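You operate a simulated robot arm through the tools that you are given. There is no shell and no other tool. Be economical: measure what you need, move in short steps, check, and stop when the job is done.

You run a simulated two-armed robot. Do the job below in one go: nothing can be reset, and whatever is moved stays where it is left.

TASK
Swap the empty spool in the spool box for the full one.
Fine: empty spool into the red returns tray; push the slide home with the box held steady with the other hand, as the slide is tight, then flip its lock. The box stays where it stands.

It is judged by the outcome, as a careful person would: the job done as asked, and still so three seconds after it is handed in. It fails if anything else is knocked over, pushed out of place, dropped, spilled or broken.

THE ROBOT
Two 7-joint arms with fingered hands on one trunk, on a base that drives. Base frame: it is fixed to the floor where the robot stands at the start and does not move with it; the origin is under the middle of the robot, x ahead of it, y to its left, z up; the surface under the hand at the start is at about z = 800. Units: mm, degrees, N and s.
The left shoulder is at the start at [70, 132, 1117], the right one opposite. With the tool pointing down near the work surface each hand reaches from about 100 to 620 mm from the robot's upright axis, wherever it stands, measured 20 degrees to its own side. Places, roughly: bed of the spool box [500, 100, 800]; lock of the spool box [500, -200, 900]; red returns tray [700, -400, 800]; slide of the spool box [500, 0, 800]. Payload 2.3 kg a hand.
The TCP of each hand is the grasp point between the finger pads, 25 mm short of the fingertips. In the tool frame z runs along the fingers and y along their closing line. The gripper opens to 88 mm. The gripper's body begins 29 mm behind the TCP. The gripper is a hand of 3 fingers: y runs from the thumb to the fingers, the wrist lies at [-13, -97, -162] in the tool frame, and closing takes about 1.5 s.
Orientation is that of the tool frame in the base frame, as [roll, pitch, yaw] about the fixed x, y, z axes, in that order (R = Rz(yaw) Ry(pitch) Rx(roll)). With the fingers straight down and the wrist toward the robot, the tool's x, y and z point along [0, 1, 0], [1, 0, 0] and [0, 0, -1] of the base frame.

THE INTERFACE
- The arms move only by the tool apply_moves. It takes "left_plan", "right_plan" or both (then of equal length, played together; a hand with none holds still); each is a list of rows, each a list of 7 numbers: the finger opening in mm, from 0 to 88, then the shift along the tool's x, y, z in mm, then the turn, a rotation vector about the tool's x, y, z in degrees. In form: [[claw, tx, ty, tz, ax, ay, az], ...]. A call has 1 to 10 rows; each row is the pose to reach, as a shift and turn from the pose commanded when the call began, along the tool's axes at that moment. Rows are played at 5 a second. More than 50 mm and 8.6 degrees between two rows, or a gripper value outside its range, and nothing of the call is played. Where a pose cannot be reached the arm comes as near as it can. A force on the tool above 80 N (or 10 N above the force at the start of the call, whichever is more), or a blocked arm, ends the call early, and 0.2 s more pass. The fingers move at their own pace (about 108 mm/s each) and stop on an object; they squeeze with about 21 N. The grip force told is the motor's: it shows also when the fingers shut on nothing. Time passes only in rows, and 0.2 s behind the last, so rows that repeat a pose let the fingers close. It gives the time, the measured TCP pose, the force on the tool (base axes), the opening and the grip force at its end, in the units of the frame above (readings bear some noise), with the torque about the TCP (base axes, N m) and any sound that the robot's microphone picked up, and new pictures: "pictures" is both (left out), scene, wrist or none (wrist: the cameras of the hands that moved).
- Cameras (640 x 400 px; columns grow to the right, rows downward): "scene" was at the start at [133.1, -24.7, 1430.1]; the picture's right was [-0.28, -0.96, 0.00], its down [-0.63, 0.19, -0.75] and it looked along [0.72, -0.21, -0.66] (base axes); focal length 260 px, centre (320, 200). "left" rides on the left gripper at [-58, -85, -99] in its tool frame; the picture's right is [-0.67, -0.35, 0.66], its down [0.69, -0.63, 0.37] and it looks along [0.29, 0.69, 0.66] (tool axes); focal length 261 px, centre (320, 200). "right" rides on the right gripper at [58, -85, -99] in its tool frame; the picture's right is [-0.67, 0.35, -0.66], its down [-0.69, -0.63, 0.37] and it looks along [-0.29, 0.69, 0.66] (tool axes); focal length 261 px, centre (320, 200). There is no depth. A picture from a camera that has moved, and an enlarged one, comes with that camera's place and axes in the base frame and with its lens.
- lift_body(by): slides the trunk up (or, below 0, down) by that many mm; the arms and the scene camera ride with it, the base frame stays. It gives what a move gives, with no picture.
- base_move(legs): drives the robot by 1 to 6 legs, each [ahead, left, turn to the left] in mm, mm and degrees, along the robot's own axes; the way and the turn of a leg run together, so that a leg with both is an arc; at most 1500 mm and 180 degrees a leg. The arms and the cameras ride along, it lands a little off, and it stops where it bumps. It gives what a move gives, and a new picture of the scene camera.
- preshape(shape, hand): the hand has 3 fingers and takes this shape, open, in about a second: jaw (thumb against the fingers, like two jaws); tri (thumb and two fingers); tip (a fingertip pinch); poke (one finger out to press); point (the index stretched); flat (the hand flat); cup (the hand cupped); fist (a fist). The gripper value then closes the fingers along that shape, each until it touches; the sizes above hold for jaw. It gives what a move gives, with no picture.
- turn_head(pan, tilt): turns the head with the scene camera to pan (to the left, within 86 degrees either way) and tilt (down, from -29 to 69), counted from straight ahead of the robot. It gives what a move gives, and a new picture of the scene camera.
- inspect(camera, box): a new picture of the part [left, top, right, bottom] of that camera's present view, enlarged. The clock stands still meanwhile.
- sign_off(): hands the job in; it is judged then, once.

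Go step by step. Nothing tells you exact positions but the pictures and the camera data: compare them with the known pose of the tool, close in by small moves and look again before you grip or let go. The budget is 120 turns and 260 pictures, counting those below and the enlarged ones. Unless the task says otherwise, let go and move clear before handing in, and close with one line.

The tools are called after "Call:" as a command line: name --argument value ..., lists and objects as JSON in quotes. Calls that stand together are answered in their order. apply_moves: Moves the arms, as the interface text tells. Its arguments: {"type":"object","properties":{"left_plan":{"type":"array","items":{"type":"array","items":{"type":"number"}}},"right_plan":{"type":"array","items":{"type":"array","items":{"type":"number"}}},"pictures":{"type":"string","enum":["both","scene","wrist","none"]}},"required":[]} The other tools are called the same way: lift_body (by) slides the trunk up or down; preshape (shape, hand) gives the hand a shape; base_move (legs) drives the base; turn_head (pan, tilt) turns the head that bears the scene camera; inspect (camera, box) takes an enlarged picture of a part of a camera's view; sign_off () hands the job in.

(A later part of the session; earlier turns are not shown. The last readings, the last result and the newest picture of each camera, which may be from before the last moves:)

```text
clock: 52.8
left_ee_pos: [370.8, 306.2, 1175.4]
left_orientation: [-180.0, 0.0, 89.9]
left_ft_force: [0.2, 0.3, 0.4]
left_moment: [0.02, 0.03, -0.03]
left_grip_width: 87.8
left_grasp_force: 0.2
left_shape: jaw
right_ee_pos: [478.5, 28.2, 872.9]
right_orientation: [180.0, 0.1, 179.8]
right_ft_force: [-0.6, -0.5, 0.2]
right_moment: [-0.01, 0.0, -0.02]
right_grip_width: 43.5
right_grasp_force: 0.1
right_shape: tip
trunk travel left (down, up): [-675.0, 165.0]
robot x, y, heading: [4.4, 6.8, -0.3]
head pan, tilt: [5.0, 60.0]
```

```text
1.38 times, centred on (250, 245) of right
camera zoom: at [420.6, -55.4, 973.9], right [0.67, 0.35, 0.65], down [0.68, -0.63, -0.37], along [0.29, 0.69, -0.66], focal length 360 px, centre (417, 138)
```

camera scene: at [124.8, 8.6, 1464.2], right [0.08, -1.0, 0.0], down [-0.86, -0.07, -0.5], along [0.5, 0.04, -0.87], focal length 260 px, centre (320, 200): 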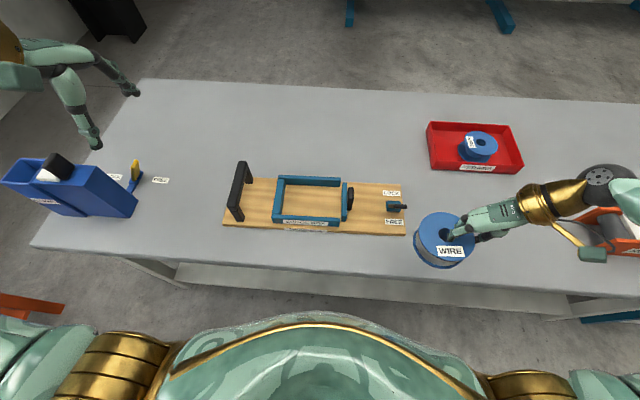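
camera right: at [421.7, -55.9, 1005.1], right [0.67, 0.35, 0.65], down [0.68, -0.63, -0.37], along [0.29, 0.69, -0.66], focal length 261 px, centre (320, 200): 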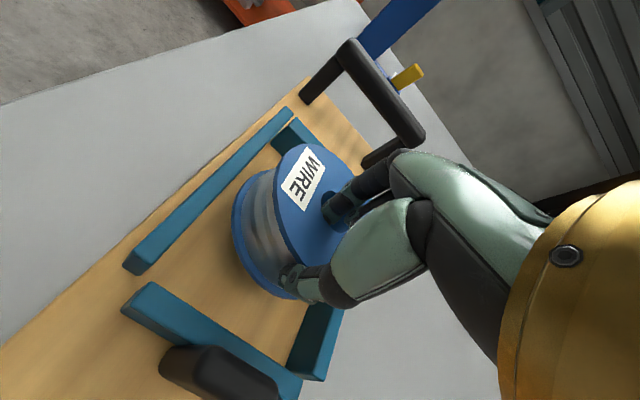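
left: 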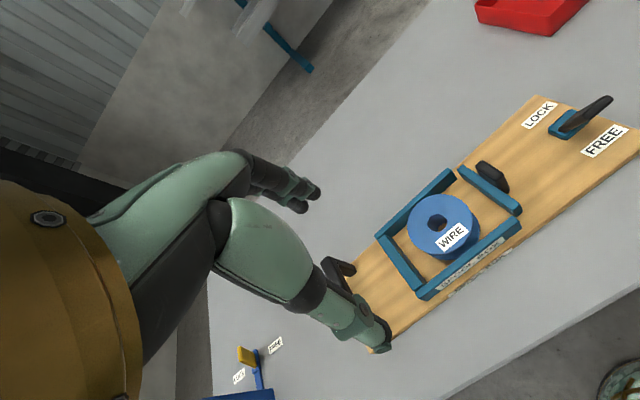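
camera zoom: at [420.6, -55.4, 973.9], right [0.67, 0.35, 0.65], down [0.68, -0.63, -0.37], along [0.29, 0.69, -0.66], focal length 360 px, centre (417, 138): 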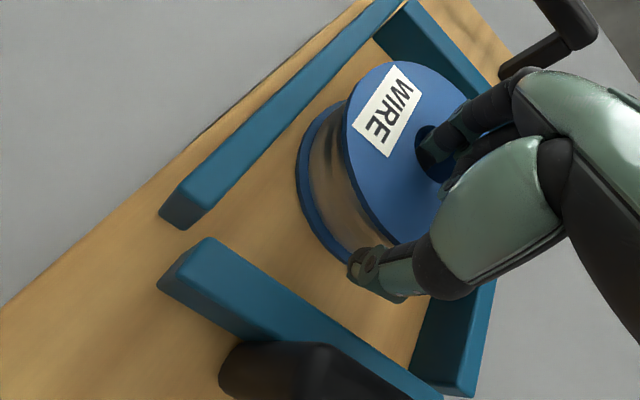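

Released and free. Rising straight up.

Call:
apply_moves --right_plan '[[44, 0, 0, -10, 0, 0, 0], [44, 0, 0, -22, 0, 0, 0], [44, 0, 0, -36, 0, 0, 0], [44, 0, 0, -60, 0, 0, 0], [44, 0, 0, -90, 0, 0, 0], [44, 0, -40, -120, 0, 0, 0], [44, 0, -85, -130, 0, 0, 0], [44, 0, -130, -130, 0, 0, 0]]' --pictures "wrist"

Call:
inspect --camera "scene" --box '[210, 120, 420, 250]'

Call:
inspect --camera "right" --box '[60, 150, 300, 400]'

```text
clock: 54.6
left_ee_pos: [369.6, 306.1, 1176.8]
left_orientation: [-179.9, -0.1, 89.9]
left_ft_force: [0.2, -0.7, -0.1]
left_moment: [0.0, 0.01, -0.02]
left_grip_width: 87.5
left_grasp_force: 0.1
left_shape: jaw
right_ee_pos: [475.5, -104.7, 1007.5]
right_orientation: [179.9, -0.1, 179.9]
right_ft_force: [0.1, -0.2, 0.0]
right_moment: [0.02, 0.01, 0.01]
right_grip_width: 43.7
right_grasp_force: 0.0
right_shape: tip
trunk travel left (down, up): [-675.0, 165.0]
robot x, y, heading: [6.0, 3.8, -0.2]
head pan, tilt: [5.0, 60.0]
camera right: at [417.6, -188.7, 1106.8], right [0.67, 0.35, 0.66], down [0.68, -0.63, -0.37], along [0.29, 0.69, -0.66], focal length 261 px, centre (320, 200)
```

right: 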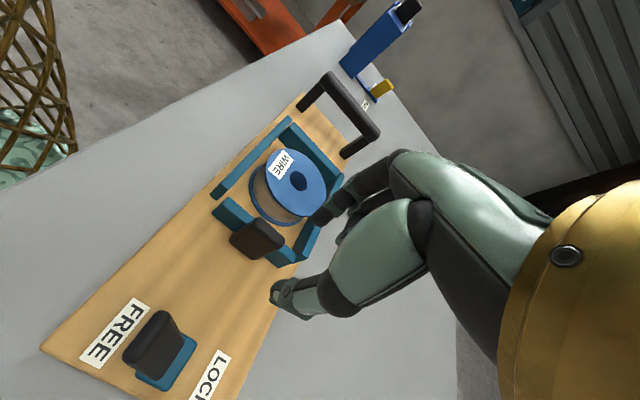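

```text
3.05 times, centred on (315, 185) of scene
camera zoom: at [124.1, 8.2, 1405.3], right [0.08, -1.0, 0.0], down [-0.86, -0.07, -0.5], along [0.5, 0.04, -0.87], focal length 792 px, centre (335, 246)
```

zoom: 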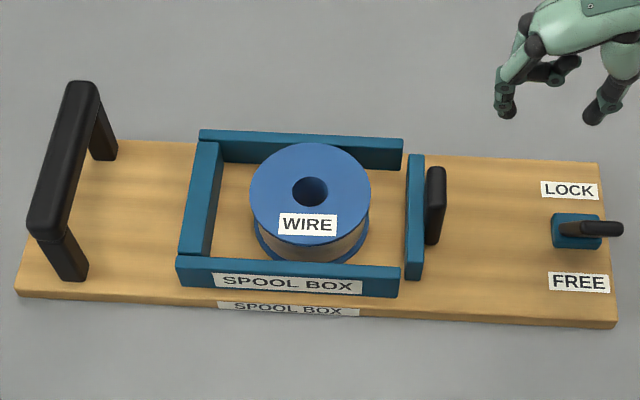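

```text
1.60 times, centred on (180, 275) of right
camera zoom: at [417.6, -188.7, 1106.8], right [0.67, 0.35, 0.66], down [0.68, -0.63, -0.37], along [0.29, 0.69, -0.66], focal length 417 px, centre (544, 80)
```

zoom: 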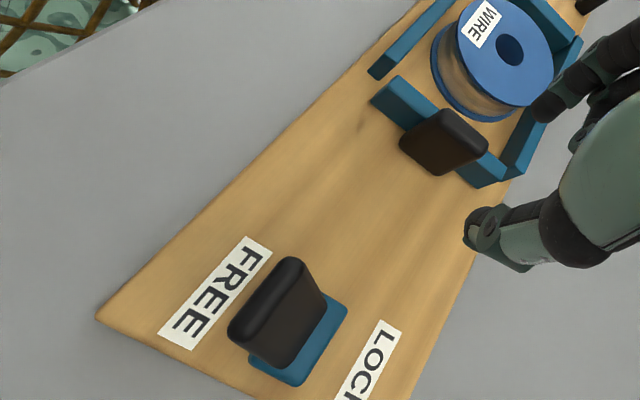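

The full spool is seated in the bed. The lock turns out to be a paddle leaning toward FREE (−x), to be flipped toward +x. Now the left hand goes over the handle at about (471, 252, 906), and the right hand becomes a closed jaw to push the slide.

Call:
apply_moves --left_plan '[[88, -5, 10, 17, 0, 0, 8], [88, -11, 20, 35, 0, 0, 16], [88, -16, 30, 52, 0, 0, 24], [88, -22, 40, 70, 0, 0, 32], [88, -27, 50, 87, 0, 0, 40], [88, -32, 60, 105, 0, 0, 48], [88, -38, 70, 122, 0, 0, 56], [88, -43, 80, 140, 0, 0, 64], [88, -48, 90, 157, 0, 0, 72], [88, -54, 100, 175, 0, 0, 80]]' --pictures "none"

Call:
preshape --shape "jaw" --hand "right"

Call:
apply_moves --left_plan '[[88, 0, 0, 0, 0, 0, 5], [88, 0, 0, 0, 0, 0, 10], [88, 0, 0, 0, 0, 0, 10], [88, 0, 0, 0, 0, 0, 10], [88, 0, 0, 0, 0, 0, 10]]' --right_plan '[[0, 0, 0, 0, 0, 0, 0], [0, 0, 0, 0, 0, 0, 0], [0, 0, 0, 0, 0, 0, 0], [0, 0, 0, 0, 0, 0, 0], [0, 0, 0, 0, 0, 0, 0]]' --pictures "both"

```text
clock: 56.8
left_ee_pos: [279.0, 84.7, 1052.7]
left_orientation: [-179.8, 0.0, 10.9]
left_ft_force: [0.0, -0.4, 0.1]
left_moment: [-0.01, 0.01, 0.02]
left_grip_width: 87.8
left_grasp_force: 0.1
left_shape: jaw
left hand out of reach, approached as far as the arm can: row 3, 4, 5, 6, 7, 8, 9, 10
right_ee_pos: [475.8, -104.0, 1006.2]
right_orientation: [180.0, -0.1, 179.8]
right_ft_force: [-0.5, 0.1, 0.1]
right_moment: [-0.01, 0.02, 0.0]
right_grip_width: 43.8
right_grasp_force: 0.1
right_shape: tip
trunk travel left (down, up): [-675.0, 165.0]
robot x, y, heading: [5.2, 4.4, -0.2]
head pan, tilt: [5.0, 60.0]
```

```text
clock: 57.7
left_ee_pos: [279.6, 85.9, 1053.4]
left_orientation: [-179.8, -0.1, 10.9]
left_ft_force: [0.9, 0.1, -0.1]
left_moment: [-0.02, 0.03, 0.03]
left_grip_width: 88.0
left_grasp_force: 0.0
left_shape: jaw
right_ee_pos: [475.6, -103.4, 1006.7]
right_orientation: [180.0, 0.0, 179.8]
right_ft_force: [-0.1, 0.7, 0.1]
right_moment: [0.0, 0.0, 0.0]
right_grip_width: 87.8
right_grasp_force: 0.0
right_shape: jaw
trunk travel left (down, up): [-675.0, 165.0]
robot x, y, heading: [4.3, 2.1, -0.3]
head pan, tilt: [5.0, 60.0]
```

```text
clock: 58.9
left_ee_pos: [248.3, 63.4, 1063.7]
left_orientation: [-180.0, 0.0, 0.0]
left_ft_force: [-0.2, -0.6, 0.6]
left_moment: [-0.02, 0.04, -0.02]
left_grip_width: 88.0
left_grasp_force: 0.1
left_shape: jaw
left hand out of reach, approached as far as the arm can: row 1, 2, 3, 4, 5
right_ee_pos: [475.9, -104.2, 1007.3]
right_orientation: [-180.0, 0.0, 179.8]
right_ft_force: [-0.2, -0.1, 0.1]
right_moment: [0.0, -0.02, -0.01]
right_grip_width: 0.1
right_grasp_force: 21.2
right_shape: jaw
trunk travel left (down, up): [-675.0, 165.0]
robot x, y, heading: [4.1, 2.2, -0.3]
head pan, tilt: [5.0, 60.0]
camera scene: at [124.2, 9.5, 1405.2], right [0.08, -1.0, 0.0], down [-0.86, -0.07, -0.5], along [0.5, 0.04, -0.87], focal length 260 px, centre (320, 200)
camera right: at [417.9, -187.2, 1106.8], right [0.67, 0.35, 0.65], down [0.68, -0.63, -0.37], along [0.29, 0.69, -0.66], focal length 261 px, centre (320, 200)
camera left: at [189.5, 149.0, 1161.4], right [-0.67, 0.35, -0.66], down [0.69, 0.63, -0.36], along [0.28, -0.69, -0.66], focal length 261 px, centre (320, 200)
```

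scene: 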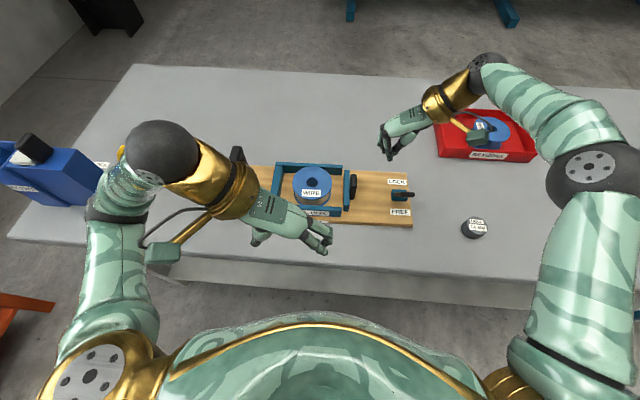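
right: 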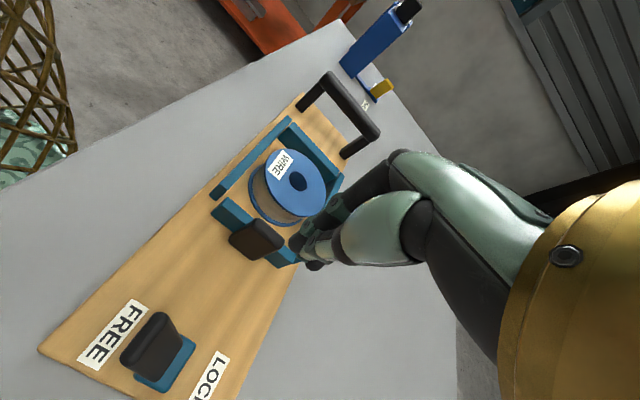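
left: 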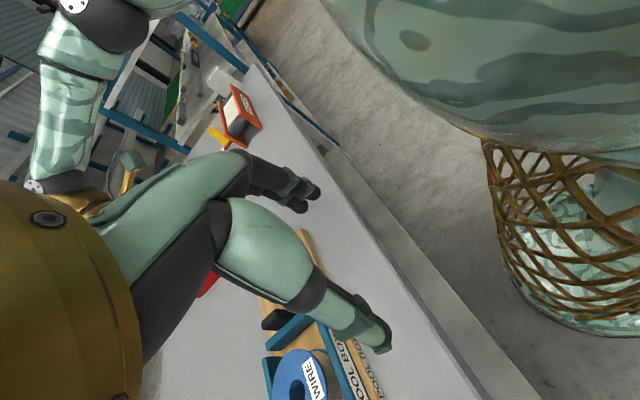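

The left arm can't reach the handle with that wrist orientation from here. Driving forward 75 and left 60 mm brings it within reach.

Call:
base_move --legs '[[75, 60, 0]]'

Call:
apply_moves --left_plan '[[88, 0, 0, -10, 0, 0, 0], [88, 0, 0, -10, 0, 0, 0]]' --pictures "scene"

```text
clock: 60.0
left_ee_pos: [322.7, 121.9, 1064.6]
left_orientation: [-179.9, -0.1, -0.1]
left_ft_force: [0.0, 0.2, -0.4]
left_moment: [0.0, 0.0, -0.02]
left_grip_width: 87.8
left_grasp_force: 0.1
left_shape: jaw
right_ee_pos: [547.7, -44.8, 1007.0]
right_orientation: [179.9, 0.0, 179.7]
right_ft_force: [0.4, 0.0, -0.9]
right_moment: [-0.02, -0.01, -0.02]
right_grip_width: 0.1
right_grasp_force: 21.2
right_shape: jaw
trunk travel left (down, up): [-675.0, 165.0]
robot x, y, heading: [79.2, 61.3, -0.2]
head pan, tilt: [5.0, 60.0]
camera scene: at [196.3, 67.8, 1405.4], right [0.08, -1.0, 0.0], down [-0.86, -0.07, -0.5], along [0.5, 0.04, -0.87], focal length 260 px, centre (320, 200)
```

scene: 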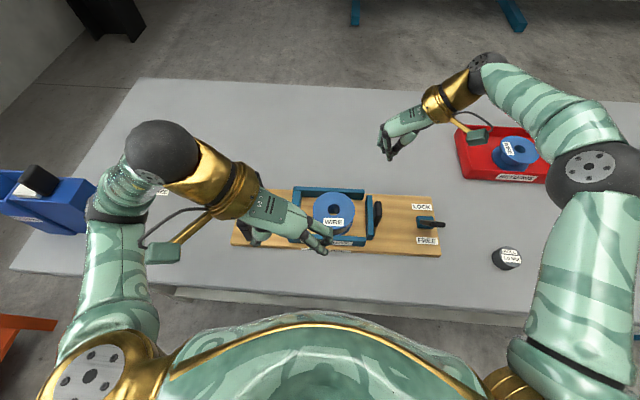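

```text
clock: 60.6
left_ee_pos: [322.1, 124.0, 1073.3]
left_orientation: [180.0, 0.0, -0.3]
left_ft_force: [-0.3, -0.3, 0.2]
left_moment: [0.01, -0.01, 0.01]
left_grip_width: 87.7
left_grasp_force: 0.0
left_shape: jaw
right_ee_pos: [549.7, -44.4, 1007.4]
right_orientation: [180.0, -0.1, 179.7]
right_ft_force: [0.5, -0.6, 0.8]
right_moment: [0.01, 0.01, 0.02]
right_grip_width: 0.0
right_grasp_force: 20.6
right_shape: jaw
trunk travel left (down, up): [-675.0, 165.0]
robot x, y, heading: [79.8, 66.7, -0.2]
head pan, tilt: [5.0, 60.0]
camera scene: at [198.1, 69.4, 1405.3], right [0.08, -1.0, 0.0], down [-0.86, -0.07, -0.5], along [0.5, 0.04, -0.87], focal length 260 px, centre (320, 200)
```

scene: 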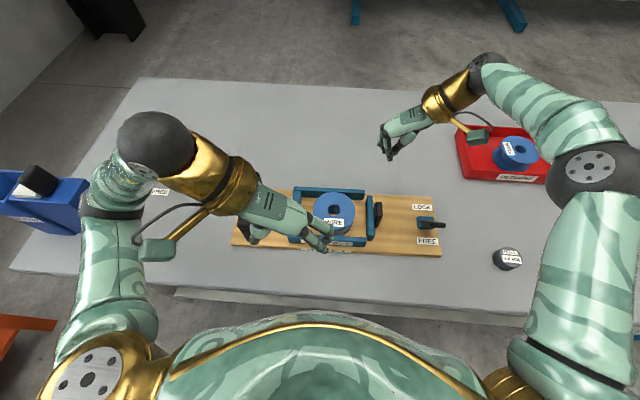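

Now the commanded pose follows the actual one. Moving the left hand over the handle.

Call:
apply_moves --left_plan '[[88, 25, -21, 0, 0, 0, 0], [88, 50, -43, 10, 0, 0, 0], [88, 75, -64, 20, 0, 0, 0], [88, 100, -86, 30, 0, 0, 0], [88, 125, -107, 45, 0, 0, 0], [88, 149, -128, 60, 0, 0, 0], [88, 149, -128, 60, 0, 0, 0]]' --pictures "both"

Call:
inspect --camera "scene" --box '[180, 120, 340, 260]'

```text
clock: 62.2
left_ee_pos: [327.3, 122.5, 1068.3]
left_orientation: [-179.9, 0.0, -0.3]
left_ft_force: [0.5, 0.3, 0.5]
left_moment: [0.03, -0.06, 0.0]
left_grip_width: 87.9
left_grasp_force: 0.0
left_shape: jaw
left hand out of reach, approached as far as the arm can: row 1, 2, 3, 4, 5, 6, 7
right_ee_pos: [549.1, -44.6, 1006.2]
right_orientation: [180.0, -0.1, 179.8]
right_ft_force: [-0.4, 0.9, 0.1]
right_moment: [0.0, -0.06, 0.03]
right_grip_width: 0.1
right_grasp_force: 20.5
right_shape: jaw
trunk travel left (down, up): [-675.0, 165.0]
robot x, y, heading: [81.3, 65.1, -0.3]
head pan, tilt: [5.0, 60.0]
camera scene: at [198.3, 69.3, 1405.2], right [0.08, -1.0, 0.0], down [-0.86, -0.07, -0.5], along [0.5, 0.04, -0.87], focal length 260 px, centre (320, 200)
camera left: at [268.4, 205.7, 1166.9], right [-0.67, 0.35, -0.65], down [0.69, 0.63, -0.36], along [0.28, -0.69, -0.66], focal length 261 px, centre (320, 200)
```

scene: 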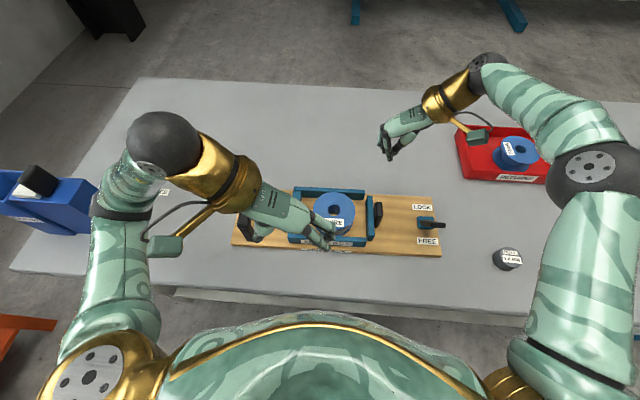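
left: 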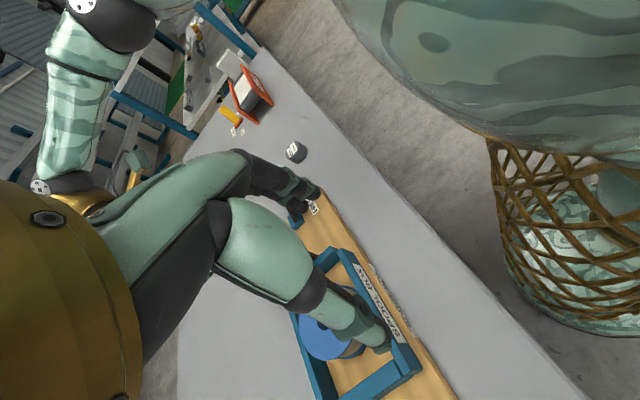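

```text
2.86 times, centred on (260, 190) of scene
camera zoom: at [198.3, 69.3, 1405.2], right [0.08, -1.0, 0.0], down [-0.86, -0.07, -0.5], along [0.5, 0.04, -0.87], focal length 742 px, centre (491, 229)
```

zoom: 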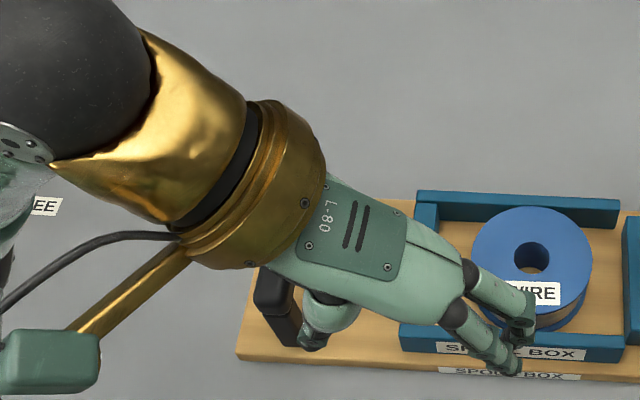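

The arm got into an awkward joint configuration. I'll unwind: raise it, yaw it back to the starting orientation, then approach along the path mirrored from what worked on the right.

Call:
apply_moves --left_plan '[[88, 2, -2, -20, 0, 0, -4], [88, 5, -5, -40, 0, 0, -12], [88, 9, -10, -55, 0, 0, -20], [88, 13, -15, -70, 0, 0, -28], [88, 17, -20, -80, 0, 0, -36], [88, 21, -25, -90, 0, 0, -44], [88, 25, -30, -97, 0, 0, -52], [88, 29, -34, -97, 0, 0, -60], [88, 33, -38, -97, 0, 0, -68], [88, 37, -40, -97, 0, 0, -76]]' --pictures "none"

Call:
apply_moves --left_plan '[[88, 0, 0, 0, 0, 0, -7], [88, 0, 0, 0, 0, 0, -14], [88, 0, 0, 0, 0, 0, -14]]' --pictures "scene"

```text
clock: 64.4
left_ee_pos: [357.1, 165.6, 1162.9]
left_orientation: [180.0, -0.1, 76.0]
left_ft_force: [0.0, 1.4, 0.0]
left_moment: [0.01, -0.03, 0.03]
left_grip_width: 88.0
left_grasp_force: 0.1
left_shape: jaw
right_ee_pos: [549.7, -44.4, 1007.0]
right_orientation: [180.0, 0.0, 179.7]
right_ft_force: [0.6, 0.3, -0.1]
right_moment: [0.03, 0.0, 0.03]
right_grip_width: 0.1
right_grasp_force: 20.8
right_shape: jaw
trunk travel left (down, up): [-675.0, 165.0]
robot x, y, heading: [82.4, 62.2, -0.4]
head pan, tilt: [5.0, 60.0]
```

```text
clock: 65.2
left_ee_pos: [357.3, 166.6, 1161.8]
left_orientation: [179.9, 0.0, 89.8]
left_ft_force: [0.5, -0.3, 0.4]
left_moment: [0.02, -0.03, 0.01]
left_grip_width: 87.7
left_grasp_force: 0.1
left_shape: jaw
right_ee_pos: [549.5, -44.2, 1007.0]
right_orientation: [180.0, -0.1, 179.8]
right_ft_force: [0.8, 0.1, 0.3]
right_moment: [0.01, 0.03, 0.0]
right_grip_width: 0.1
right_grasp_force: 20.8
right_shape: jaw
trunk travel left (down, up): [-675.0, 165.0]
robot x, y, heading: [76.2, 66.0, -0.4]
head pan, tilt: [5.0, 60.0]
camera scene: at [198.4, 69.9, 1405.2], right [0.08, -1.0, 0.0], down [-0.86, -0.07, -0.5], along [0.5, 0.04, -0.87], focal length 260 px, centre (320, 200)
```

scene: 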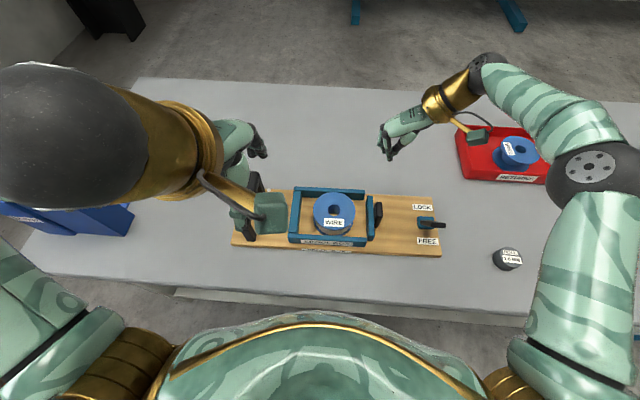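

Now forward first, then rotate out in front where the arm has room.

Call:
apply_moves --left_plan '[[88, 3, 25, 0, 0, 0, 0], [88, 6, 50, 0, 0, 0, 5], [88, 9, 75, 5, 0, 0, 12], [88, 12, 95, 10, 0, 0, 20], [88, 14, 110, 10, 0, 0, 28], [88, 14, 113, 10, 0, 0, 36], [88, 14, 113, 10, 0, 0, 44], [88, 14, 113, 10, 0, 0, 52], [88, 14, 113, 10, 0, 0, 60], [88, 14, 113, 10, 0, 0, 68]]' --pictures "none"

Call:
apply_moves --left_plan '[[88, 0, 0, 0, 0, 0, 7], [88, 0, 0, 0, 0, 0, 14], [88, 0, 0, 0, 0, 0, 22], [88, 0, 0, 0, 0, 0, 22]]' --pictures "scene"

```text
clock: 67.4
left_ee_pos: [429.3, 170.9, 1142.5]
left_orientation: [-179.9, 0.0, 27.1]
left_ft_force: [-0.4, -0.6, -0.7]
left_moment: [-0.03, -0.02, 0.0]
left_grip_width: 88.2
left_grasp_force: 0.1
left_shape: jaw
left hand out of reach, approached as far as the arm can: row 8, 9, 10
right_ee_pos: [549.0, -44.2, 1007.6]
right_orientation: [-180.0, -0.1, 179.6]
right_ft_force: [-0.5, -0.5, -0.5]
right_moment: [0.02, -0.02, -0.01]
right_grip_width: 0.0
right_grasp_force: 21.1
right_shape: jaw
trunk travel left (down, up): [-675.0, 165.0]
robot x, y, heading: [77.7, 66.1, -0.2]
head pan, tilt: [5.0, 60.0]
```

```text
clock: 68.4
left_ee_pos: [360.0, 127.5, 1144.5]
left_orientation: [-179.9, 0.0, 5.0]
left_ft_force: [-0.2, -0.1, 0.0]
left_moment: [0.0, 0.0, 0.0]
left_grip_width: 87.9
left_grasp_force: 0.1
left_shape: jaw
left hand out of reach, approached as far as the arm can: row 1, 2, 3, 4
right_ee_pos: [550.3, -44.0, 1006.4]
right_orientation: [-179.9, -0.2, 179.8]
right_ft_force: [-0.3, 0.6, -0.2]
right_moment: [-0.01, 0.0, 0.01]
right_grip_width: 0.0
right_grasp_force: 21.0
right_shape: jaw
trunk travel left (down, up): [-675.0, 165.0]
robot x, y, heading: [80.9, 64.3, -0.4]
head pan, tilt: [5.0, 60.0]
camera scene: at [198.6, 70.4, 1405.2], right [0.08, -1.0, 0.0], down [-0.86, -0.07, -0.5], along [0.5, 0.04, -0.87], focal length 260 px, centre (320, 200)
```

scene: 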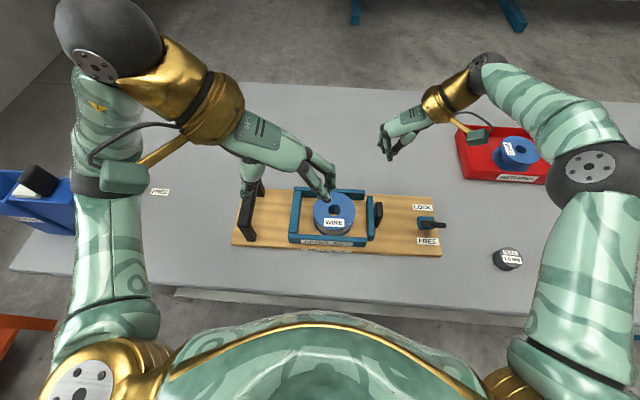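

Still limited, because of the elbow's position. I'll take the left hand out to the mirror image of the right's start pose and repeat the right's working path mirrored.

Call:
apply_moves --left_plan '[[88, 3, -10, -15, 0, 0, -8], [88, 10, -30, -30, 0, 0, -16], [88, 20, -50, -45, 0, 0, -24], [88, 30, -75, -60, 0, 0, -32], [88, 40, -100, -78, 0, 0, -40], [88, 50, -125, -78, 0, 0, -48], [88, 60, -150, -78, 0, 0, -56], [88, 70, -175, -78, 0, 0, -64], [88, 78, -195, -78, 0, 0, -72], [88, 83, -212, -78, 0, 0, -80]]' --pictures "none"

Call:
apply_moves --left_plan '[[88, 0, 0, 0, 0, 0, -5], [88, 0, 0, 0, 0, 0, -5]]' --pictures "scene"

```text
clock: 70.6
left_ee_pos: [420.4, 344.6, 1223.5]
left_orientation: [-179.9, 0.0, 85.3]
left_ft_force: [-0.4, 0.6, 0.0]
left_moment: [0.02, 0.0, 0.02]
left_grip_width: 88.0
left_grasp_force: 0.0
left_shape: jaw
right_ee_pos: [550.3, -43.9, 1006.9]
right_orientation: [-179.9, 0.0, 179.8]
right_ft_force: [-0.7, -0.4, 1.4]
right_moment: [0.0, -0.01, -0.02]
right_grip_width: 0.1
right_grasp_force: 20.7
right_shape: jaw
trunk travel left (down, up): [-675.0, 165.0]
robot x, y, heading: [81.4, 66.5, -0.6]
head pan, tilt: [5.0, 60.0]
```

```text
clock: 71.2
left_ee_pos: [420.7, 343.7, 1223.5]
left_orientation: [180.0, 0.1, 90.2]
left_ft_force: [0.4, -0.1, -0.3]
left_moment: [-0.02, 0.01, 0.02]
left_grip_width: 87.9
left_grasp_force: 0.1
left_shape: jaw
right_ee_pos: [550.1, -43.4, 1006.1]
right_orientation: [-180.0, 0.1, 179.7]
right_ft_force: [-0.2, -0.1, 0.1]
right_moment: [0.02, 0.0, 0.0]
right_grip_width: 0.0
right_grasp_force: 20.6
right_shape: jaw
trunk travel left (down, up): [-675.0, 165.0]
robot x, y, heading: [76.7, 63.8, -0.3]
head pan, tilt: [5.0, 60.0]
camera scene: at [198.1, 69.7, 1405.3], right [0.08, -1.0, 0.0], down [-0.86, -0.07, -0.5], along [0.5, 0.04, -0.87], focal length 260 px, centre (320, 200)
```

scene: 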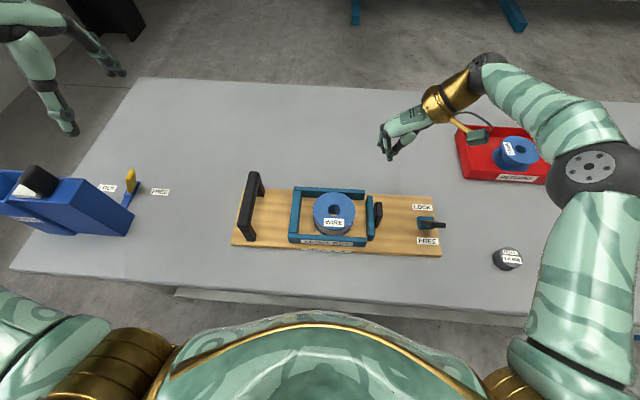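

Call:
apply_moves --left_plan '[[88, -20, 8, 6, 0, 0, 8], [88, -40, 16, 12, 0, 0, 16], [88, -60, 24, 18, 0, 0, 24], [88, -80, 32, 24, 0, 0, 32], [88, -100, 40, 30, 0, 0, 40], [88, -120, 48, 36, 0, 0, 48], [88, -140, 56, 42, 0, 0, 56], [88, -160, 64, 48, 0, 0, 64], [88, -180, 72, 54, 0, 0, 72], [88, -200, 80, 60, 0, 0, 80]]' --pictures "scene"

```text
clock: 73.4
left_ee_pos: [380.6, 124.8, 1176.9]
left_orientation: [-179.9, -0.1, 10.2]
left_ft_force: [0.5, 0.0, -0.1]
left_moment: [0.0, -0.01, -0.03]
left_grip_width: 88.1
left_grasp_force: 0.0
left_shape: jaw
left hand out of reach, approached as far as the arm can: row 6, 7, 8, 9, 10
right_ee_pos: [549.5, -43.8, 1007.3]
right_orientation: [-179.9, -0.1, 179.7]
right_ft_force: [0.2, -0.6, -0.1]
right_moment: [-0.01, 0.01, -0.02]
right_grip_width: 0.1
right_grasp_force: 21.0
right_shape: jaw
trunk travel left (down, up): [-675.0, 165.0]
robot x, y, heading: [78.1, 65.7, -0.3]
head pan, tilt: [5.0, 60.0]
camera scene: at [197.2, 70.6, 1405.3], right [0.08, -1.0, 0.0], down [-0.86, -0.07, -0.5], along [0.5, 0.04, -0.87], focal length 260 px, centre (320, 200)
```

scene: 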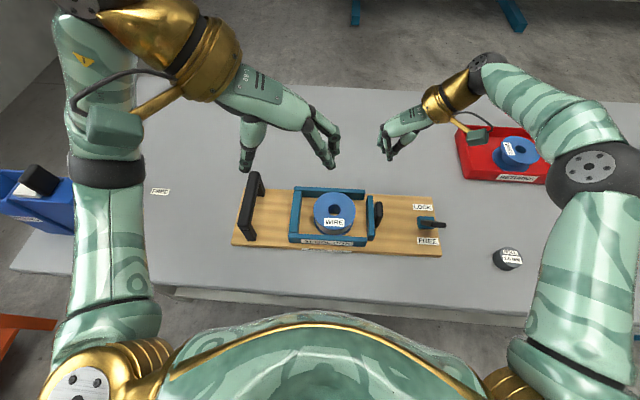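

The left wrist won't turn that way, but the right hand's turn was in the opposite sense; I'll try the left at yaw 180 (thumb toward −y), which also keeps its wrist nearer the shoulder line.

Call:
apply_moves --left_plan '[[88, 5, -10, 0, 0, 0, -8], [88, 12, -28, 0, 0, 0, -16], [88, 19, -45, 0, 0, 0, -24], [88, 26, -62, 0, 0, 0, -32], [88, 34, -80, 0, 0, 0, -40], [88, 42, -98, 0, 0, 0, -48], [88, 50, -115, 0, 0, 0, -56], [88, 57, -132, 0, 0, 0, -64], [88, 64, -150, 0, 0, 0, -72], [88, 70, -165, 0, 0, 0, -80]]' --pictures "none"

Call:
apply_moves --left_plan '[[88, 0, 5, 0, 0, 0, -8], [88, 0, 10, 0, 0, 0, -16], [88, 0, 15, 0, 0, 0, -24], [88, 0, 20, 0, 0, 0, -32], [88, 0, 25, 0, 0, 0, -40], [88, 0, 30, 0, 0, 0, -48], [88, 0, 35, 0, 0, 0, -56], [88, 0, 40, 0, 0, 0, -64], [88, 0, 45, 0, 0, 0, -72], [88, 0, 50, 0, 0, 0, -80]]' --pictures "scene"

```text
clock: 75.6
left_ee_pos: [420.3, 297.1, 1174.0]
left_orientation: [-180.0, -0.1, 90.4]
left_ft_force: [-0.9, -0.5, -0.6]
left_moment: [0.01, -0.01, -0.03]
left_grip_width: 88.0
left_grasp_force: 0.1
left_shape: jaw
right_ee_pos: [549.4, -44.1, 1006.3]
right_orientation: [-180.0, 0.0, 179.7]
right_ft_force: [-0.1, -0.3, 1.2]
right_moment: [0.01, 0.03, 0.02]
right_grip_width: 0.0
right_grasp_force: 20.9
right_shape: jaw
trunk travel left (down, up): [-675.0, 165.0]
robot x, y, heading: [79.6, 68.1, -0.3]
head pan, tilt: [5.0, 60.0]
```

```text
clock: 77.8
left_ee_pos: [472.8, 295.6, 1175.3]
left_orientation: [179.8, 0.0, 170.3]
left_ft_force: [0.3, 0.1, 0.6]
left_moment: [-0.04, 0.0, 0.03]
left_grip_width: 87.9
left_grasp_force: 0.1
left_shape: jaw
right_ee_pos: [550.9, -43.9, 1006.8]
right_orientation: [-179.9, -0.1, 179.7]
right_ft_force: [-0.3, 0.6, -0.1]
right_moment: [0.0, 0.0, -0.01]
right_grip_width: 0.2
right_grasp_force: 20.9
right_shape: jaw
trunk travel left (down, up): [-675.0, 165.0]
robot x, y, heading: [79.4, 66.2, -0.3]
head pan, tilt: [5.0, 60.0]
camera scene: at [198.7, 68.8, 1405.2], right [0.08, -1.0, 0.0], down [-0.86, -0.07, -0.5], along [0.5, 0.04, -0.87], focal length 260 px, centre (320, 200)
```

scene: 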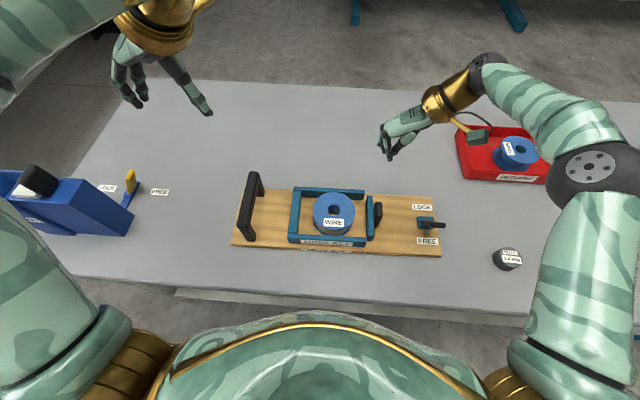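

That works. Coming down over the handle to z≈1010 and straightening to yaw 180.

Call:
apply_moves --left_plan '[[88, -1, -10, 30, 0, 0, -2], [88, -2, -20, 65, 0, 0, -4], [88, -3, -30, 100, 0, 0, -6], [88, -4, -40, 135, 0, 0, -8], [88, -4, -46, 165, 0, 0, -10], [88, -4, -46, 165, 0, 0, -10]]' --pictures "both"

Call:
inspect --camera "scene" --box '[180, 110, 340, 250]'

```text
clock: 79.2
left_ee_pos: [465.9, 251.4, 1011.3]
left_orientation: [179.9, 0.0, -179.8]
left_ft_force: [0.5, 0.0, 0.1]
left_moment: [0.03, 0.01, 0.02]
left_grip_width: 88.0
left_grasp_force: 0.0
left_shape: jaw
right_ee_pos: [549.0, -44.3, 1006.7]
right_orientation: [-179.9, 0.0, 179.7]
right_ft_force: [-0.5, -0.1, 1.4]
right_moment: [-0.02, -0.03, -0.01]
right_grip_width: 0.0
right_grasp_force: 20.6
right_shape: jaw
trunk travel left (down, up): [-675.0, 165.0]
robot x, y, heading: [79.6, 67.7, -0.3]
head pan, tilt: [5.0, 60.0]
camera scene: at [197.9, 69.6, 1405.3], right [0.08, -1.0, 0.0], down [-0.86, -0.07, -0.5], along [0.5, 0.04, -0.87], focal length 260 px, centre (320, 200)
camera left: at [522.4, 165.3, 1109.2], right [0.67, -0.35, -0.66], down [-0.68, -0.63, -0.37], along [-0.29, 0.69, -0.66], focal length 261 px, centre (320, 200)
```

scene: 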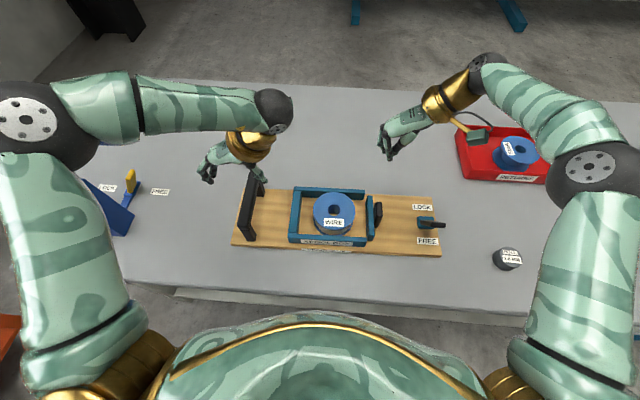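
left: 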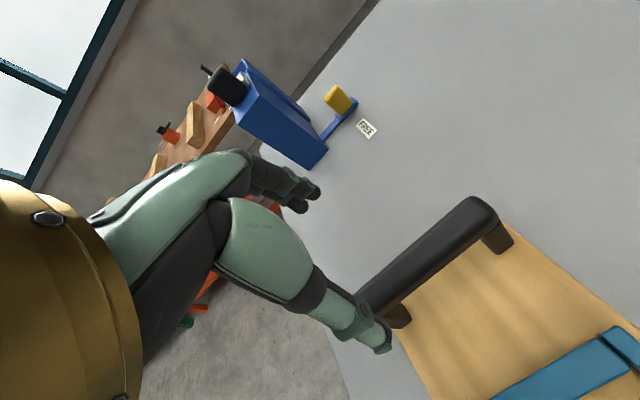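

```text
2.86 times, centred on (260, 180) of scene
camera zoom: at [197.9, 69.6, 1405.3], right [0.08, -1.0, 0.0], down [-0.86, -0.07, -0.5], along [0.5, 0.04, -0.87], focal length 742 px, centre (491, 257)
```

zoom: 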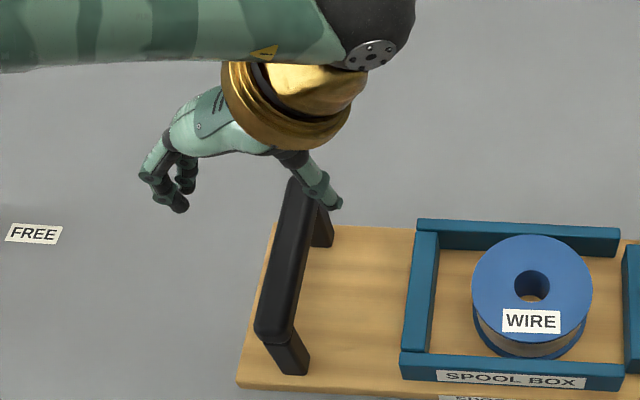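

The bar is at y≈255 under the open hand. Descending to z≈893 and closing on it.

Call:
apply_moves --left_plan '[[88, 0, 2, 30, 0, 0, 0], [88, 0, 4, 60, 0, 0, 0], [88, 0, 4, 85, 0, 0, 0], [88, 0, 4, 105, 0, 0, 0], [88, 0, 4, 118, 0, 0, 0], [88, 0, 4, 118, 0, 0, 0]]' --pictures "wrist"

Call:
inspect --camera "scene" --box '[200, 130, 320, 250]'

```text
clock: 80.6
left_ee_pos: [467.2, 255.9, 893.7]
left_orientation: [179.9, 0.0, -180.0]
left_ft_force: [-0.9, -0.3, 0.1]
left_moment: [-0.02, -0.05, -0.01]
left_grip_width: 88.1
left_grasp_force: 0.1
left_shape: jaw
right_ee_pos: [549.5, -44.3, 1006.7]
right_orientation: [180.0, 0.0, 179.6]
right_ft_force: [-0.8, 0.7, -0.6]
right_moment: [-0.01, 0.0, -0.01]
right_grip_width: 0.0
right_grasp_force: 21.2
right_shape: jaw
trunk travel left (down, up): [-675.0, 165.0]
robot x, y, heading: [77.7, 65.8, -0.3]
head pan, tilt: [5.0, 60.0]
camera left: at [524.1, 168.9, 991.2], right [0.67, -0.35, -0.66], down [-0.68, -0.63, -0.37], along [-0.29, 0.69, -0.66], focal length 261 px, centre (320, 200)
```

left: 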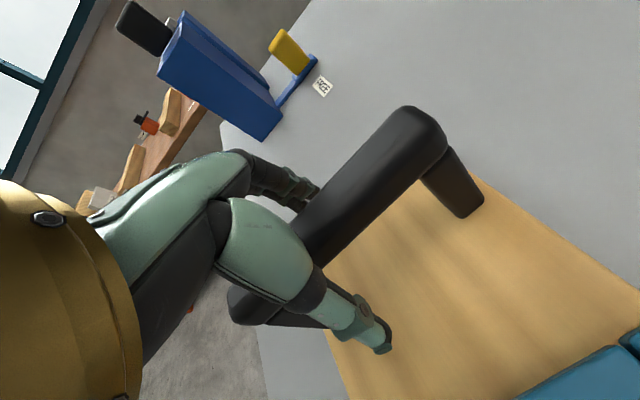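

```text
3.33 times, centred on (260, 190) of scene
camera zoom: at [198.1, 69.4, 1405.3], right [0.08, -1.0, 0.0], down [-0.86, -0.07, -0.5], along [0.5, 0.04, -0.87], focal length 866 px, centre (520, 233)
```

zoom: 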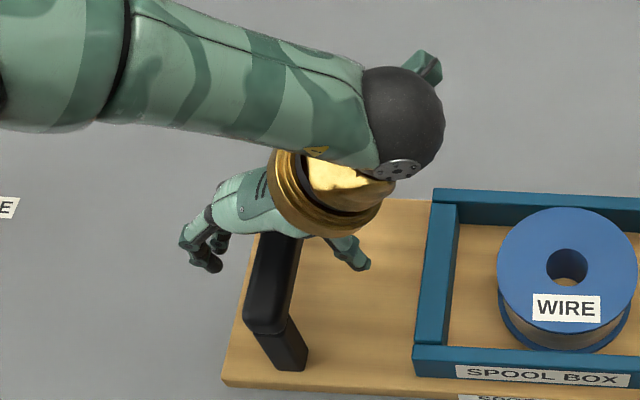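

Bar lies between thumb and fingers. Closing gently.

Call:
apply_moves --left_plan '[[65, 0, 0, 0, 0, 0, 0], [48, 0, 0, 0, 0, 0, 0], [38, 0, 0, 0, 0, 0, 0], [30, 0, 0, 0, 0, 0, 0], [24, 0, 0, 0, 0, 0, 0], [18, 0, 0, 0, 0, 0, 0], [0, 0, 0, 0, 0, 0, 0], [0, 0, 0, 0, 0, 0, 0]]' --pictures "wrist"

Call:
inspect --camera "scene" --box '[200, 130, 320, 250]'

Call:
inspect --camera "right" --box '[0, 0, 640, 400]'

```text
clock: 82.4
left_ee_pos: [468.1, 253.8, 892.7]
left_orientation: [179.9, -0.2, -179.9]
left_ft_force: [0.8, -2.4, 0.2]
left_moment: [-0.03, 0.0, 0.01]
left_grip_width: 15.1
left_grasp_force: 20.7
left_shape: jaw
right_ee_pos: [550.9, -44.3, 1004.3]
right_orientation: [180.0, -0.1, 179.7]
right_ft_force: [-0.6, 0.1, 0.1]
right_moment: [0.0, -0.01, 0.0]
right_grip_width: 0.0
right_grasp_force: 20.2
right_shape: jaw
trunk travel left (down, up): [-675.0, 165.0]
robot x, y, heading: [78.3, 62.5, -0.2]
head pan, tilt: [5.0, 60.0]
camera left: at [525.9, 168.8, 990.1], right [0.67, -0.35, -0.66], down [-0.69, -0.63, -0.36], along [-0.29, 0.69, -0.66], focal length 261 px, centre (320, 200)
```

left: 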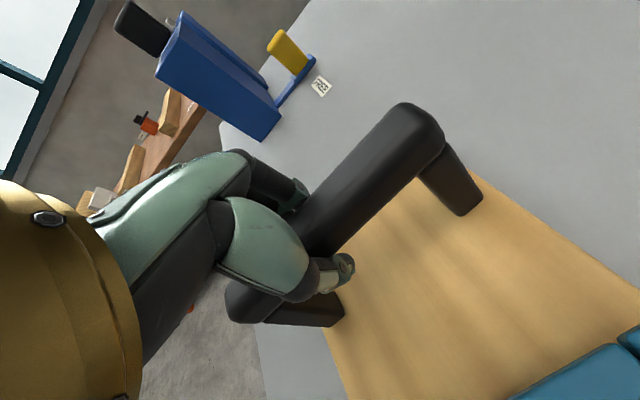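

```text
3.33 times, centred on (260, 190) of scene
camera zoom: at [200.8, 69.6, 1404.9], right [0.08, -1.0, 0.0], down [-0.86, -0.07, -0.5], along [0.5, 0.04, -0.87], focal length 866 px, centre (520, 233)
```

zoom: 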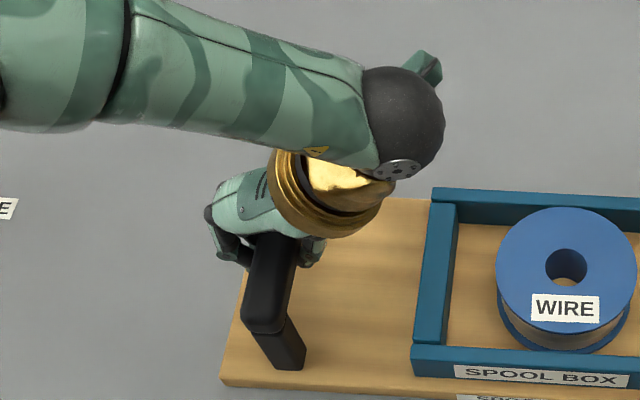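

```text
1.00 times, centred on (320, 200) of right (not enlarged: the box is as wide or as high as the picture)
camera zoom: at [493.4, -127.8, 1105.8], right [0.67, 0.34, 0.65], down [0.68, -0.63, -0.37], along [0.29, 0.69, -0.66], focal length 261 px, centre (320, 200)
```

zoom: 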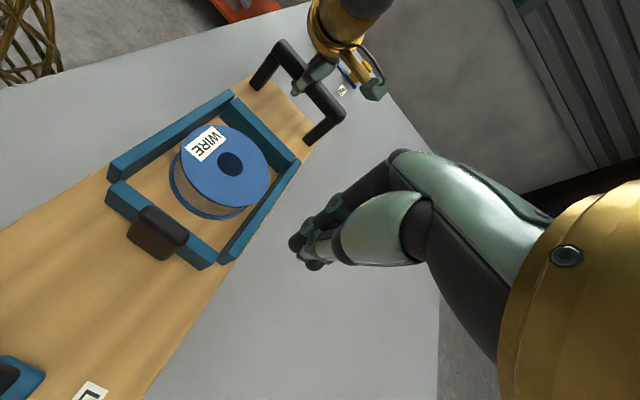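

The left hand holds the handle firmly. Now the right hand, closed, goes behind the slide's knob (outer face near y≈−48, x≈486).

Call:
apply_moves --right_plan '[[0, 22, -18, 0, 0, 0, 0], [0, 44, -36, 10, 0, 0, 0], [0, 64, -50, 40, 0, 0, 0], [0, 64, -50, 75, 0, 0, 0], [0, 64, -50, 100, 0, 0, 0], [0, 64, -50, 100, 0, 0, 0]]' --pictures "wrist"

Call:
turn_head --pan -8 --tilt 58

Call:
inspect --camera "scene" --box '[230, 120, 430, 260]'

```text
clock: 83.8
left_ee_pos: [468.3, 255.9, 893.1]
left_orientation: [-180.0, -0.1, -179.9]
left_ft_force: [0.3, -0.8, -0.9]
left_moment: [-0.02, 0.01, 0.03]
left_grip_width: 15.1
left_grasp_force: 20.9
left_shape: jaw
right_ee_pos: [485.6, -92.5, 908.4]
right_orientation: [-179.9, 0.0, 179.7]
right_ft_force: [-0.2, -0.9, 0.1]
right_moment: [-0.01, 0.03, 0.01]
right_grip_width: 0.0
right_grasp_force: 20.9
right_shape: jaw
trunk travel left (down, up): [-675.0, 165.0]
robot x, y, heading: [76.3, 64.5, 0.0]
head pan, tilt: [5.0, 60.0]
camera right: at [427.4, -175.6, 1007.4], right [0.67, 0.35, 0.65], down [0.68, -0.63, -0.37], along [0.29, 0.69, -0.66], focal length 261 px, centre (320, 200)
```

right: 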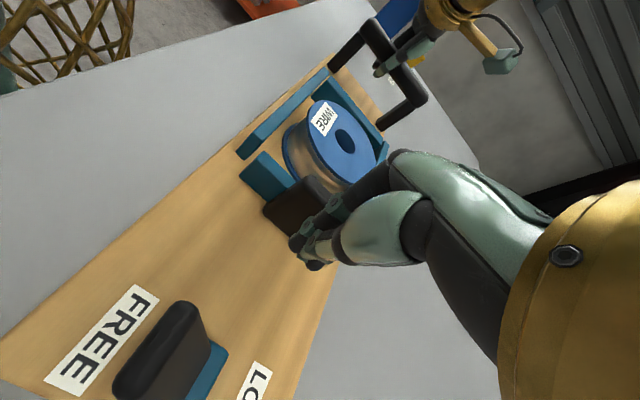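

```text
clock: 84.6
left_ee_pos: [468.7, 255.2, 893.4]
left_orientation: [179.9, -0.2, -179.7]
left_ft_force: [0.2, -0.2, -0.3]
left_moment: [-0.01, 0.01, -0.01]
left_grip_width: 15.0
left_grasp_force: 20.6
left_shape: jaw
right_ee_pos: [486.1, -91.2, 907.6]
right_orientation: [-179.8, -0.2, 179.7]
right_ft_force: [0.6, -0.2, -0.5]
right_moment: [-0.02, -0.02, 0.01]
right_grip_width: 0.1
right_grasp_force: 21.5
right_shape: jaw
trunk travel left (down, up): [-675.0, 165.0]
robot x, y, heading: [79.9, 66.6, -0.5]
head pan, tilt: [-8.0, 58.0]
camera scene: at [202.0, 54.9, 1407.4], right [-0.14, -0.99, 0.0], down [-0.84, 0.12, -0.53], along [0.52, -0.08, -0.85], focal length 260 px, centre (320, 200)
```

scene: 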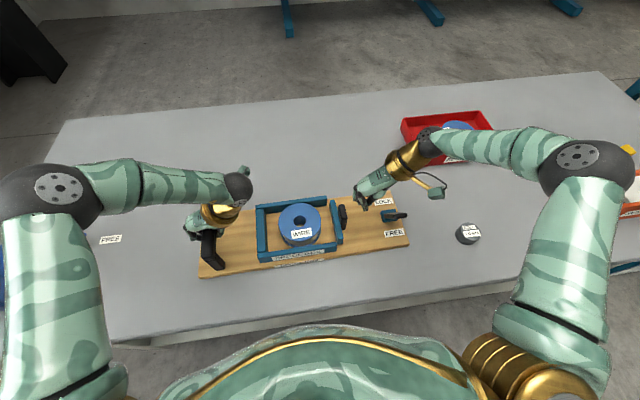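

```text
2.86 times, centred on (330, 190) of scene
camera zoom: at [202.0, 54.9, 1407.4], right [-0.14, -0.99, 0.0], down [-0.84, 0.12, -0.53], along [0.52, -0.08, -0.85], focal length 742 px, centre (291, 229)
```

zoom: 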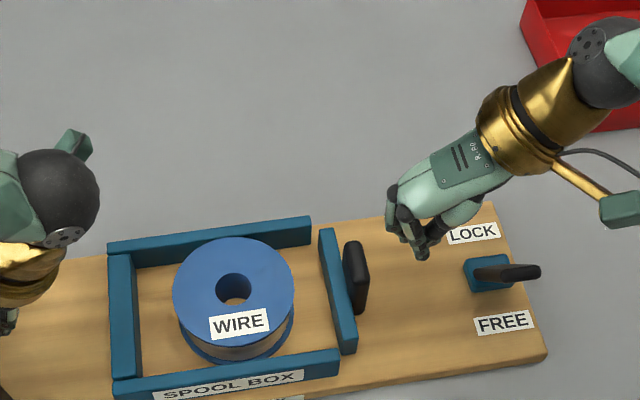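

Lowering behind the knob, then advancing until contact.

Call:
apply_moves --right_plan '[[0, 0, 0, 20, 0, 0, 0], [0, 0, 0, 38, 0, 0, 0], [0, 0, 0, 48, 0, 0, 0], [0, 0, 6, 48, 0, 0, 0], [0, 0, 12, 48, 0, 0, 0], [0, 0, 12, 48, 0, 0, 0]]' --pictures "wrist"

Call:
inspect --camera "scene" --box '[290, 160, 410, 260]'

```text
clock: 86.0
left_ee_pos: [468.6, 254.2, 892.7]
left_orientation: [179.9, -0.1, -179.8]
left_ft_force: [0.0, 0.0, -0.7]
left_moment: [0.01, 0.0, 0.01]
left_grip_width: 14.9
left_grasp_force: 21.6
left_shape: jaw
right_ee_pos: [485.0, -81.9, 857.9]
right_orientation: [180.0, 0.0, 179.8]
right_ft_force: [-0.7, 0.5, 0.3]
right_moment: [0.02, -0.03, 0.03]
right_grip_width: 0.0
right_grasp_force: 21.5
right_shape: jaw
trunk travel left (down, up): [-675.0, 165.0]
robot x, y, heading: [79.7, 62.2, -0.3]
head pan, tilt: [-8.0, 58.0]
camera right: at [427.2, -164.6, 958.5], right [0.67, 0.35, 0.65], down [0.68, -0.63, -0.37], along [0.29, 0.69, -0.66], focal length 261 px, centre (320, 200)
```

right: 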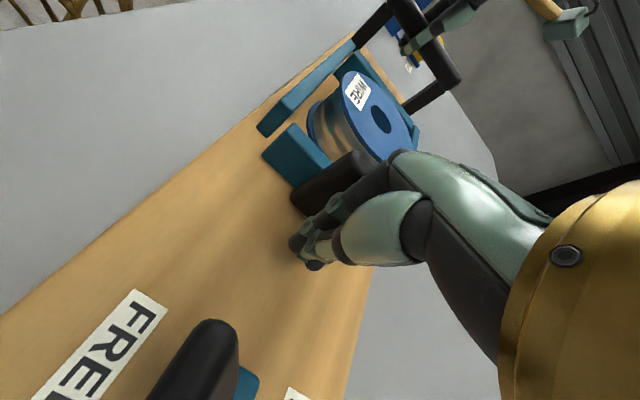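

```text
4.00 times, centred on (350, 210) of scene
camera zoom: at [201.9, 54.8, 1407.4], right [-0.14, -0.99, 0.0], down [-0.84, 0.12, -0.53], along [0.52, -0.08, -0.85], focal length 1039 px, centre (200, 160)
```

zoom: 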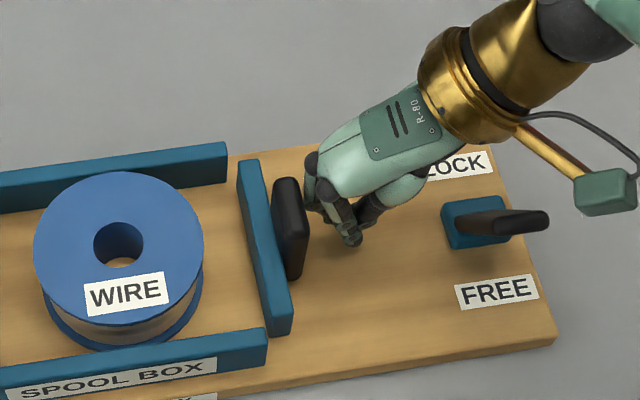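

Nearly at the knob. Pushing in +y in small steps and watching forces.

Call:
apply_moves --left_plan '[[0, 0, 0, 0, 0, 0, 0], [0, 0, 0, 0, 0, 0, 0], [0, 0, 0, 0, 0, 0, 0], [0, 0, 0, 0, 0, 0, 0], [0, 0, 0, 0, 0, 0, 0], [0, 0, 0, 0, 0, 0, 0]]' --right_plan '[[0, 0, 4, 0, 0, 0, 0], [0, 0, 8, 0, 0, 0, 0], [0, 0, 12, 0, 0, 0, 0], [0, 0, 16, 0, 0, 0, 0], [0, 0, 20, 0, 0, 0, 0], [0, 0, 23, 0, 0, 0, 0]]' --pictures "none"

Call:
inspect --camera "scene" --box '[290, 160, 410, 260]'

```text
clock: 87.4
left_ee_pos: [468.7, 255.6, 893.2]
left_orientation: [-180.0, 0.0, -179.7]
left_ft_force: [-0.2, 3.1, -0.2]
left_moment: [0.04, 0.05, 0.03]
left_grip_width: 15.1
left_grasp_force: 20.9
left_shape: jaw
right_ee_pos: [486.2, -58.4, 857.0]
right_orientation: [179.9, -0.1, 179.8]
right_ft_force: [-1.3, -3.6, 1.0]
right_moment: [0.1, -0.01, 0.03]
right_grip_width: 0.0
right_grasp_force: 20.7
right_shape: jaw
trunk travel left (down, up): [-675.0, 165.0]
robot x, y, heading: [81.4, 64.5, -0.3]
head pan, tilt: [-8.0, 58.0]
```

```text
4.00 times, centred on (350, 210) of scene
camera zoom: at [201.2, 55.2, 1407.5], right [-0.14, -0.99, 0.0], down [-0.84, 0.12, -0.53], along [0.52, -0.08, -0.85], focal length 1039 px, centre (200, 160)
```

zoom: 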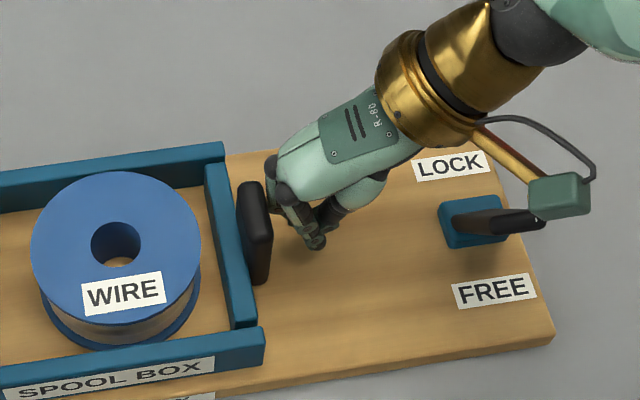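

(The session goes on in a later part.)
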